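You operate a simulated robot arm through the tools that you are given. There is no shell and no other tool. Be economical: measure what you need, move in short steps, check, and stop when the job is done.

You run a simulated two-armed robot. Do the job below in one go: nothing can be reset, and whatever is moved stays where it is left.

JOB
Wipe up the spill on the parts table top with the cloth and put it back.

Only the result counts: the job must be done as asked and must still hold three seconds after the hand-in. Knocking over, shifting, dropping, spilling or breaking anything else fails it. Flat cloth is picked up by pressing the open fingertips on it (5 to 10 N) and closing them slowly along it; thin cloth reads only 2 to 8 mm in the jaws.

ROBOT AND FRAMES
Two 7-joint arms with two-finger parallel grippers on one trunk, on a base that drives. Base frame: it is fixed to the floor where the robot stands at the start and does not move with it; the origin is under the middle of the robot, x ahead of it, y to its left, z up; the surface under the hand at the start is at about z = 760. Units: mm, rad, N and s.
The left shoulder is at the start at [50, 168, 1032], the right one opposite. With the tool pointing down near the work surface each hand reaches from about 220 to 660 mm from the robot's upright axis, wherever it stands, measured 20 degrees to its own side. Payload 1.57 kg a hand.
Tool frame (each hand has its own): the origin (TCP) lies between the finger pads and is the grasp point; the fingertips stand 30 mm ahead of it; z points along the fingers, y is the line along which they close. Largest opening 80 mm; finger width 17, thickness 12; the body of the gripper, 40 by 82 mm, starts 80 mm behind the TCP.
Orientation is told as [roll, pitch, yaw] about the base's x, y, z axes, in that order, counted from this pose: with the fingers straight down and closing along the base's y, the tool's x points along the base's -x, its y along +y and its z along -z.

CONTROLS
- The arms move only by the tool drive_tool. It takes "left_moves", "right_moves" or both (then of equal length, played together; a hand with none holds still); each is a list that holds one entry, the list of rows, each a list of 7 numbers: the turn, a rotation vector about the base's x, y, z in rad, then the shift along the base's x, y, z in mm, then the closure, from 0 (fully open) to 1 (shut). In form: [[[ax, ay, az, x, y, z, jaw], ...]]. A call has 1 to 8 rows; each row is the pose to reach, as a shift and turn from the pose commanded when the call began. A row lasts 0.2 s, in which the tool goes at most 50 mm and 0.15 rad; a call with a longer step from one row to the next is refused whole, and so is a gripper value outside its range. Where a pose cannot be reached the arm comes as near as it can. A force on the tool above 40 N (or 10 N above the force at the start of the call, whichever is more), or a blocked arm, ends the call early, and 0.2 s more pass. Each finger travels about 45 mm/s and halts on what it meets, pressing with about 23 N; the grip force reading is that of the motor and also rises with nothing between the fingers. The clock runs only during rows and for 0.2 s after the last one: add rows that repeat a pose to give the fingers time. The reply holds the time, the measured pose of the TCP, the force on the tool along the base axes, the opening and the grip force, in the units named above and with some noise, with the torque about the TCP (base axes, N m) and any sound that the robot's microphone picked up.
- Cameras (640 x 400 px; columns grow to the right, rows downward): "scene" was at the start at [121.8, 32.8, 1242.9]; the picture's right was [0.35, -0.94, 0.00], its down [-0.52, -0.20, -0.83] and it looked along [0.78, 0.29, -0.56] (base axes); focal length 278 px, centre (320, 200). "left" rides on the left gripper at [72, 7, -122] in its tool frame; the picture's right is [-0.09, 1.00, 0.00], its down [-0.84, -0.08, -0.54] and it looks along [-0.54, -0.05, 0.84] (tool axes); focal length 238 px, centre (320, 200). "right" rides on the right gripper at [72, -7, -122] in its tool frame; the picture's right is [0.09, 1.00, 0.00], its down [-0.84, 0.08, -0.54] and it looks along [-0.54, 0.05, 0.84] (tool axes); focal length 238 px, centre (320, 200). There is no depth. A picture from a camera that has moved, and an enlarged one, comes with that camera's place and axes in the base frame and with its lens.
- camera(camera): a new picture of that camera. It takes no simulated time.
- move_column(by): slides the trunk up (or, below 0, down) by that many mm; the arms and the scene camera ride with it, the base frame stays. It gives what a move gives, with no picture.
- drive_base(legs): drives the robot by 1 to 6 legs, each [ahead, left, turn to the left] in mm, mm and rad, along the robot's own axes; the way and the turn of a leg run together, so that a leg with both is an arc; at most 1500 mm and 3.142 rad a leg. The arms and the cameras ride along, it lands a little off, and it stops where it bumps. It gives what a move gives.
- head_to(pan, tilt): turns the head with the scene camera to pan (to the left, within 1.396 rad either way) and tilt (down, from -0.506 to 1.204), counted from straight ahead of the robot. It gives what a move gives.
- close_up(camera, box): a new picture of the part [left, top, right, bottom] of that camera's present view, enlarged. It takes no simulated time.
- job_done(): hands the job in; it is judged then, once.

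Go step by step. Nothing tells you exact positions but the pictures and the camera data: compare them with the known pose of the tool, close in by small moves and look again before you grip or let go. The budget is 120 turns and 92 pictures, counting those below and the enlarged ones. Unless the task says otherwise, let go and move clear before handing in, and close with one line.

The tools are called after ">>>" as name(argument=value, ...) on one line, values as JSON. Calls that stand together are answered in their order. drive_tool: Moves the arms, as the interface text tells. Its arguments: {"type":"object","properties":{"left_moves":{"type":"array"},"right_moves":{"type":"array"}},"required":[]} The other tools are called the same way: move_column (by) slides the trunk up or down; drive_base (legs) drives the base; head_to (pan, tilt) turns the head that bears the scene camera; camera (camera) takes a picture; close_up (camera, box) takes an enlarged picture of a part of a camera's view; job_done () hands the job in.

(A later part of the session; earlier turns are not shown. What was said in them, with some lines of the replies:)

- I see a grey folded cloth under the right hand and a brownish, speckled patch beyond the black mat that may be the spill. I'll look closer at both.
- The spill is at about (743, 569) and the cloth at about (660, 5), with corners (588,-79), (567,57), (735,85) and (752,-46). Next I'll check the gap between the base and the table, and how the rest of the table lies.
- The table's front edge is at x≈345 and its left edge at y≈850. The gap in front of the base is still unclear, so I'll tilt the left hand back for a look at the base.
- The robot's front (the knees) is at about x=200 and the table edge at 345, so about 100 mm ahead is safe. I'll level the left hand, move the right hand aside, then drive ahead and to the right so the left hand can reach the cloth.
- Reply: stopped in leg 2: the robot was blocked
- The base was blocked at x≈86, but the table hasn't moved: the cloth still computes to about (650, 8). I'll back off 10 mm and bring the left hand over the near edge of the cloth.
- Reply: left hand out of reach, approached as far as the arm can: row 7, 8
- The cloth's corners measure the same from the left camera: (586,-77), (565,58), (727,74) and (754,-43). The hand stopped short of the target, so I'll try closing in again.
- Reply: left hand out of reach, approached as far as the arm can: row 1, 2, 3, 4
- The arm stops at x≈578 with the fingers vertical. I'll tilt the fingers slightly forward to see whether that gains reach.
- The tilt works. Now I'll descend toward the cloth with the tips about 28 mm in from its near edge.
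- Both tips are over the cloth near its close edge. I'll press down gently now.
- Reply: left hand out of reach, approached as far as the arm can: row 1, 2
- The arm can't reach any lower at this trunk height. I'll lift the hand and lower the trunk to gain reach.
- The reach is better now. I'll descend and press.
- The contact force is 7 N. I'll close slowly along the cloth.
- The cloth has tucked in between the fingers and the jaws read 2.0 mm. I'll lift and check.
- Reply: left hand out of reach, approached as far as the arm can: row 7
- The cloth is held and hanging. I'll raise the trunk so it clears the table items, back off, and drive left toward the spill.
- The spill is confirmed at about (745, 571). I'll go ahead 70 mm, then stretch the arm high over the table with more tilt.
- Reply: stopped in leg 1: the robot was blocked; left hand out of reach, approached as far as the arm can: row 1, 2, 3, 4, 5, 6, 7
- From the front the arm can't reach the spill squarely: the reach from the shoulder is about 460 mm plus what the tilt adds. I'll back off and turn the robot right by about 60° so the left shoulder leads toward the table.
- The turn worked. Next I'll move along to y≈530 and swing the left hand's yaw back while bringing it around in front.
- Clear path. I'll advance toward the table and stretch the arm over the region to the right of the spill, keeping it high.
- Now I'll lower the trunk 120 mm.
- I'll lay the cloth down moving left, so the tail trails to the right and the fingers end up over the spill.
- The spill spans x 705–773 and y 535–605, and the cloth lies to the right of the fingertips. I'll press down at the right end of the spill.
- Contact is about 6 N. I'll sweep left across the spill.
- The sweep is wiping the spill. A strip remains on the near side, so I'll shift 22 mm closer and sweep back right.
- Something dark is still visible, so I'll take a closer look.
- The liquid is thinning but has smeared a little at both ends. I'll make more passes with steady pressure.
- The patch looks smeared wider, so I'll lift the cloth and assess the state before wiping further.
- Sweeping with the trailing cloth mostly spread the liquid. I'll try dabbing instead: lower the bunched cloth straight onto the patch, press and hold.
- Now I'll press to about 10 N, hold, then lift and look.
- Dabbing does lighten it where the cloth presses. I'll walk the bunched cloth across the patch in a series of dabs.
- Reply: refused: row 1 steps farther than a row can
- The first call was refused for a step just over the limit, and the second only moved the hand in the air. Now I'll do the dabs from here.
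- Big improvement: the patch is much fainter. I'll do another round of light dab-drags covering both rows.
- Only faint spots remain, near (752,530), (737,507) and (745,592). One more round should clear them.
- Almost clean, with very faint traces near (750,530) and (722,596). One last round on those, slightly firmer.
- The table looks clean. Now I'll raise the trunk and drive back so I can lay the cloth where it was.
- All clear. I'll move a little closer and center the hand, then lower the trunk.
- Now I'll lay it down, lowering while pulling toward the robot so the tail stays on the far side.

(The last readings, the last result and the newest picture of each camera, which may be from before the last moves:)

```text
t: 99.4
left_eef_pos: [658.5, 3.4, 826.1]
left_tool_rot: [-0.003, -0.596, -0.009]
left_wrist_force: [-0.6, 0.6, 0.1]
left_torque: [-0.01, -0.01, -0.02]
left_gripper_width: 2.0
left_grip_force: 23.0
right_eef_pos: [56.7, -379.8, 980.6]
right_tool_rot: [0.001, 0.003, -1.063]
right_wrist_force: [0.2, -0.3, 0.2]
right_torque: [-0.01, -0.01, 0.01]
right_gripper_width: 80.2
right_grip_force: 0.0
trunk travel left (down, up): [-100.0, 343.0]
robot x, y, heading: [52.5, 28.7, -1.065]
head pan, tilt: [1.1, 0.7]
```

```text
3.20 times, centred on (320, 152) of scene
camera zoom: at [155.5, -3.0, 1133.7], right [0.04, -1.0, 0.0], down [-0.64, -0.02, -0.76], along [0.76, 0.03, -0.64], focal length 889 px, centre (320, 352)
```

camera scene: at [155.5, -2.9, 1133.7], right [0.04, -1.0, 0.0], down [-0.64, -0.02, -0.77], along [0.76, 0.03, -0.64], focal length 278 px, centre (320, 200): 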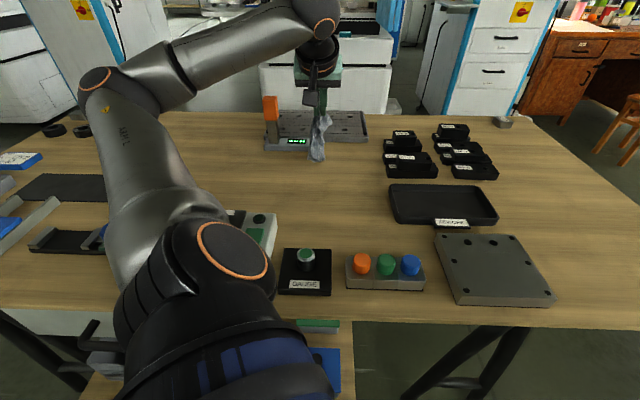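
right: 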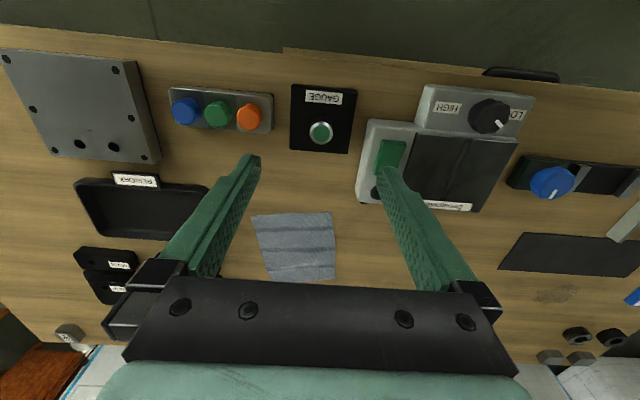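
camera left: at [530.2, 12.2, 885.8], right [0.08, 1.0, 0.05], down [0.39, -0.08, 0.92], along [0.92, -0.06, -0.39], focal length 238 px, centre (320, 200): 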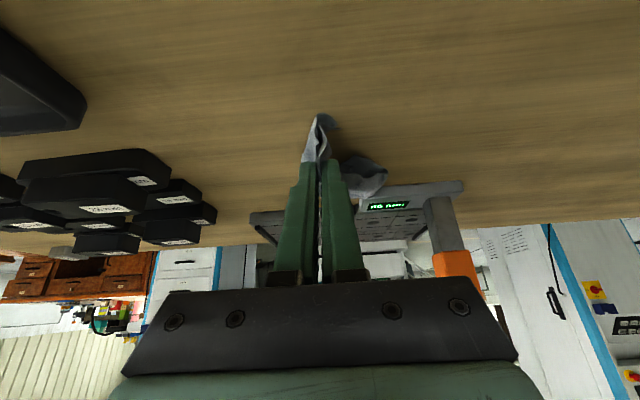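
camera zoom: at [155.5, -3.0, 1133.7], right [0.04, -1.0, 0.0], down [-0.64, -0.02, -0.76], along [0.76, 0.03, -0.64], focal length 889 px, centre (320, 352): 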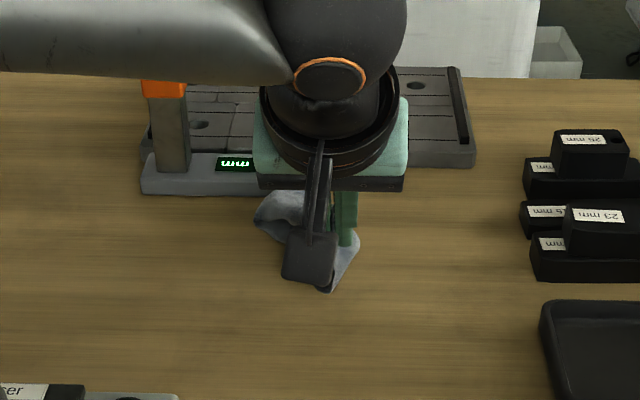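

The tail trails behind as intended. I'll finish the lay.

>>> drive_tool(left_moves=[[[0, 0, 0, -12, -1, -8, 1], [0, 0, 0, -24, -2, -15, 1], [0, 0, 0, -36, -4, -21, 1], [0, 0, 0, -48, -6, -25, 1], [0, 0, 0, -60, -8, -28, 1], [0, 0, 0, -71, -9, -29, 1]]])

>>> camera(camera="left")

>>> close_up(camera="scene", box=[220, 90, 420, 215])

```text
t: 100.8
left_eef_pos: [589.3, -5.9, 797.3]
left_tool_rot: [-0.002, -0.598, -0.006]
left_wrist_force: [0.2, 0.0, -1.3]
left_torque: [0.01, 0.02, -0.02]
left_gripper_width: 1.9
left_grip_force: 22.4
right_eef_pos: [57.8, -380.0, 980.6]
right_tool_rot: [0.0, 0.004, -1.064]
right_wrist_force: [1.0, -0.3, 0.2]
right_torque: [-0.03, 0.02, -0.03]
right_gripper_width: 79.9
right_grip_force: 0.1
trunk travel left (down, up): [-100.0, 343.0]
robot x, y, heading: [51.8, 31.8, -1.065]
head pan, tilt: [1.1, 0.7]
```

```text
40 pictures are left
camera left: at [459.6, 2.6, 857.6], right [0.08, 1.0, 0.05], down [0.39, -0.08, 0.92], along [0.92, -0.06, -0.39], focal length 238 px, centre (320, 200)
```

left: 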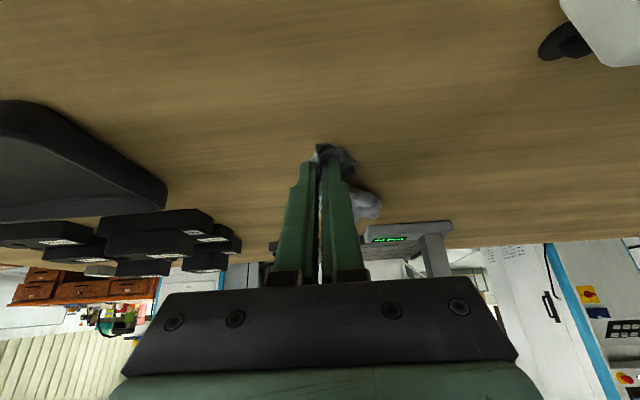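

```text
3.20 times, centred on (320, 152) of scene
camera zoom: at [155.5, -3.0, 1133.7], right [0.04, -1.0, 0.0], down [-0.64, -0.02, -0.76], along [0.76, 0.03, -0.64], focal length 889 px, centre (320, 352)
```

zoom: 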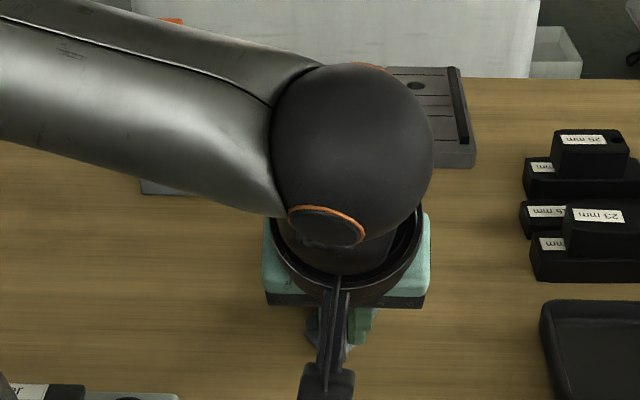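

I'll lower a touch, open, rise clear, and look at how it lies.

>>> drive_tool(left_moves=[[[0, 0, 0, 0, 0, -3, 1], [0, 0, 0, 0, 0, -3, 0.85], [0, 0, 0, 0, 0, -3, 0.7], [0, 0, 0, 0, 0, -3, 0.55], [0, 0, 0, 0, 0, -3, 0.55], [0, 0, 0, -5, 0, 8, 0.55], [0, 0, 0, -15, 0, 28, 0.55], [0, 0, 0, -25, 0, 60, 0.55]]])

>>> drive_tool(left_moves=[[[0, 0.1, 0, -20, 15, 30, 0.55], [0, 0.2, 0, -40, 30, 60, 0.55], [0, 0.3, 0, -60, 45, 80, 0.55], [0, 0.3, 0, -80, 60, 100, 0.55]]])

>>> camera(camera="left")

>>> close_up(camera="scene", box=[220, 90, 420, 215])

```text
t: 102.6
left_eef_pos: [563.1, -4.0, 857.2]
left_tool_rot: [0.0, -0.596, -0.006]
left_wrist_force: [-1.0, 0.2, -0.5]
left_torque: [0.01, 0.0, 0.04]
left_gripper_width: 36.1
left_grip_force: 0.0
left hand out of reach, approached as far as the arm can: row 7
right_eef_pos: [56.7, -379.3, 979.8]
right_tool_rot: [0.0, 0.003, -1.064]
right_wrist_force: [-0.3, 0.3, 0.2]
right_torque: [0.02, 0.02, 0.01]
right_gripper_width: 79.7
right_grip_force: 0.0
trunk travel left (down, up): [-100.0, 343.0]
robot x, y, heading: [54.0, 25.7, -1.067]
head pan, tilt: [1.1, 0.7]
```

```text
t: 103.6
left_eef_pos: [482.5, 55.1, 958.8]
left_tool_rot: [-0.003, -0.297, -0.008]
left_wrist_force: [0.2, -1.0, -0.5]
left_torque: [0.03, -0.03, -0.01]
left_gripper_width: 36.3
left_grip_force: 0.1
right_eef_pos: [56.7, -378.7, 979.3]
right_tool_rot: [0.0, 0.002, -1.062]
right_wrist_force: [-0.1, -0.1, 0.1]
right_torque: [0.01, -0.01, 0.03]
right_gripper_width: 80.2
right_grip_force: 0.0
trunk travel left (down, up): [-100.0, 343.0]
robot x, y, heading: [55.0, 29.3, -1.067]
head pan, tilt: [1.1, 0.7]
```

```text
38 pictures are left
camera left: at [377.7, 62.7, 1054.2], right [0.1, 1.0, 0.02], down [0.64, -0.08, 0.76], along [0.76, -0.06, -0.65], focal length 238 px, centre (320, 200)
```

left: 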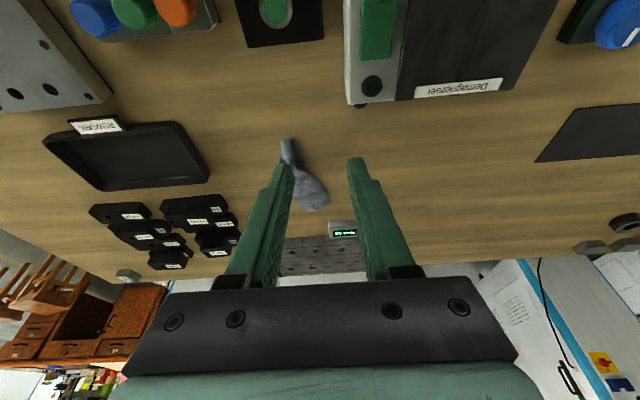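

```text
3.20 times, centred on (320, 152) of scene
camera zoom: at [155.5, -3.0, 1133.7], right [0.04, -1.0, 0.0], down [-0.64, -0.02, -0.77], along [0.76, 0.03, -0.64], focal length 889 px, centre (320, 352)
```

zoom: 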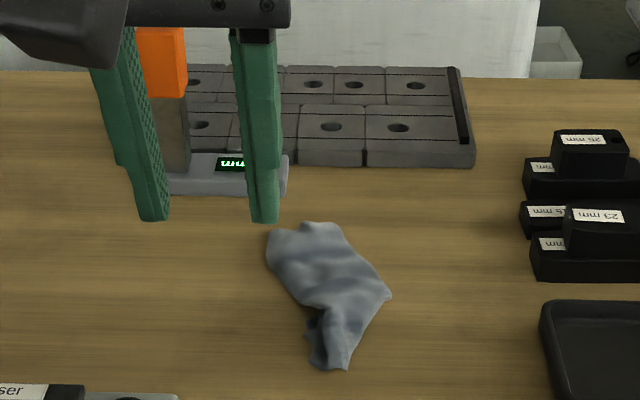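

The cloth is back on its spot, with its centre at about (672, 13) against (658, 3) originally. I'll move clear and take a final look at the table.

>>> drive_tool(left_moves=[[[0, 0, 0, -15, 20, 30, 0.4], [0, 0, 0, -30, 40, 60, 0.3], [0, 0, 0, -40, 60, 80, 0.2]]])

>>> move_column(by=150)

>>> drive_base(legs=[[-50, -90, 0], [0, 0, 1.0]])

>>> head_to(pan=0.35, tilt=0.6)

>>> camera(camera="scene")

```text
t: 104.4
left_eef_pos: [443.1, 114.6, 1038.7]
left_tool_rot: [-0.003, -0.297, -0.008]
left_wrist_force: [0.9, -1.2, 0.2]
left_torque: [0.0, -0.01, 0.04]
left_gripper_width: 64.0
left_grip_force: 0.0
right_eef_pos: [56.7, -379.3, 980.3]
right_tool_rot: [0.0, 0.002, -1.062]
right_wrist_force: [0.0, 0.4, -0.2]
right_torque: [-0.01, -0.02, 0.0]
right_gripper_width: 80.1
right_grip_force: 0.1
trunk travel left (down, up): [-100.0, 343.0]
robot x, y, heading: [48.7, 33.4, -1.063]
head pan, tilt: [1.1, 0.7]
```

```text
t: 106.2
left_eef_pos: [444.0, 114.7, 1186.9]
left_tool_rot: [-0.002, -0.296, -0.006]
left_wrist_force: [0.6, -0.6, -0.6]
left_torque: [0.02, 0.01, -0.01]
left_gripper_width: 64.1
left_grip_force: 0.0
right_eef_pos: [57.0, -380.6, 1130.3]
right_tool_rot: [0.0, 0.004, -1.063]
right_wrist_force: [0.6, 0.1, 0.6]
right_torque: [-0.01, -0.04, 0.0]
right_gripper_width: 80.1
right_grip_force: 0.1
trunk travel left (down, up): [-250.0, 193.0]
robot x, y, heading: [54.2, 27.8, -1.06]
head pan, tilt: [1.1, 0.7]
```

```text
t: 110.3
left_eef_pos: [79.1, 402.4, 1187.3]
left_tool_rot: [-0.004, -0.298, 1.014]
left_wrist_force: [0.5, 0.4, 0.6]
left_torque: [-0.01, -0.03, -0.01]
left_gripper_width: 64.1
left_grip_force: 0.0
right_eef_pos: [295.2, -184.4, 1130.5]
right_tool_rot: [0.0, 0.001, -0.045]
right_wrist_force: [-0.2, 0.2, 1.2]
right_torque: [0.0, -0.01, 0.01]
right_gripper_width: 80.2
right_grip_force: 0.0
trunk travel left (down, up): [-250.0, 193.0]
robot x, y, heading: [-56.9, 24.8, -0.047]
head pan, tilt: [1.1, 0.7]
```

```text
t: 111.4
left_eef_pos: [79.3, 405.1, 1187.2]
left_tool_rot: [-0.004, -0.298, 1.013]
left_wrist_force: [-0.3, -0.5, 0.1]
left_torque: [0.05, -0.02, -0.01]
left_gripper_width: 64.1
left_grip_force: 0.0
right_eef_pos: [294.9, -183.2, 1129.5]
right_tool_rot: [-0.001, 0.003, -0.044]
right_wrist_force: [0.2, 0.7, 0.3]
right_torque: [-0.02, 0.0, -0.02]
right_gripper_width: 80.0
right_grip_force: 0.1
trunk travel left (down, up): [-250.0, 193.0]
robot x, y, heading: [-50.3, 25.8, -0.05]
head pan, tilt: [0.351, 0.6]
```

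```text
36 pictures are left
camera scene: at [70.4, 52.6, 1292.3], right [0.3, -0.95, 0.0], down [-0.54, -0.17, -0.83], along [0.79, 0.25, -0.56], focal length 278 px, centre (320, 200)
```

scene: 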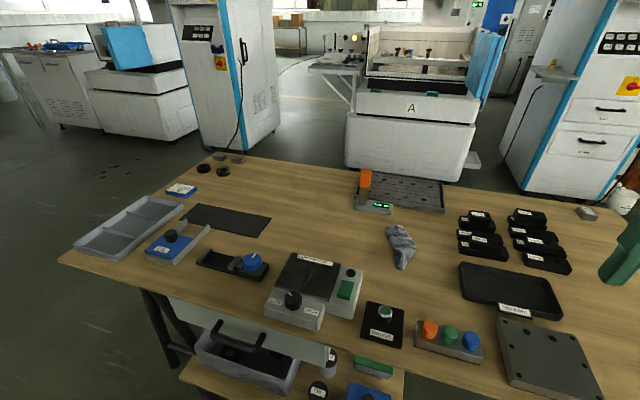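

>>> close_up(camera="scene", box=[160, 150, 340, 262])

>>> close_up(camera="scene", box=[340, 190, 470, 290])

```text
3.56 times, centred on (250, 206) of scene
camera zoom: at [70.4, 52.6, 1292.3], right [0.3, -0.95, 0.0], down [-0.54, -0.17, -0.83], along [0.79, 0.25, -0.56], focal length 987 px, centre (569, 179)
```

zoom: 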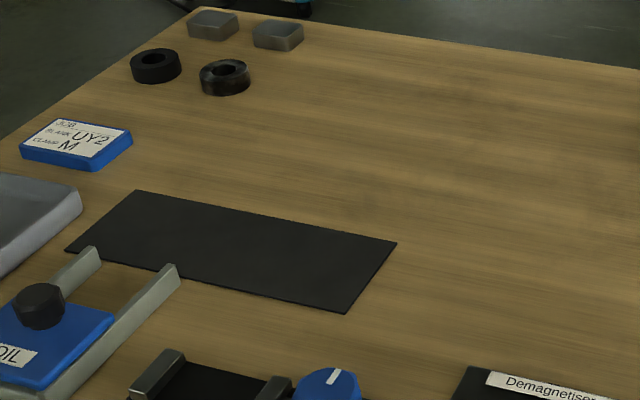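

```text
4.00 times, centred on (405, 240) of scene
camera zoom: at [70.4, 52.6, 1292.3], right [0.3, -0.95, 0.0], down [-0.54, -0.17, -0.83], along [0.79, 0.25, -0.56], focal length 1111 px, centre (-20, 40)
```

zoom: 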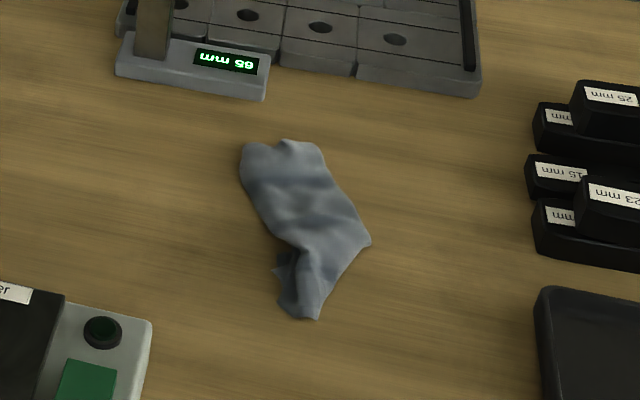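

The spill is gone, the cloth lies back on its original spot, nothing else has moved, and both hands are clear. I'm handing the job in.

>>> job_done()

```text
The job is handed in.
```

I wiped up the spill and put the cloth back within about 20 mm of its original spot; it lies crumpled, not flat as it was at the start, and nothing else on the table appears moved.
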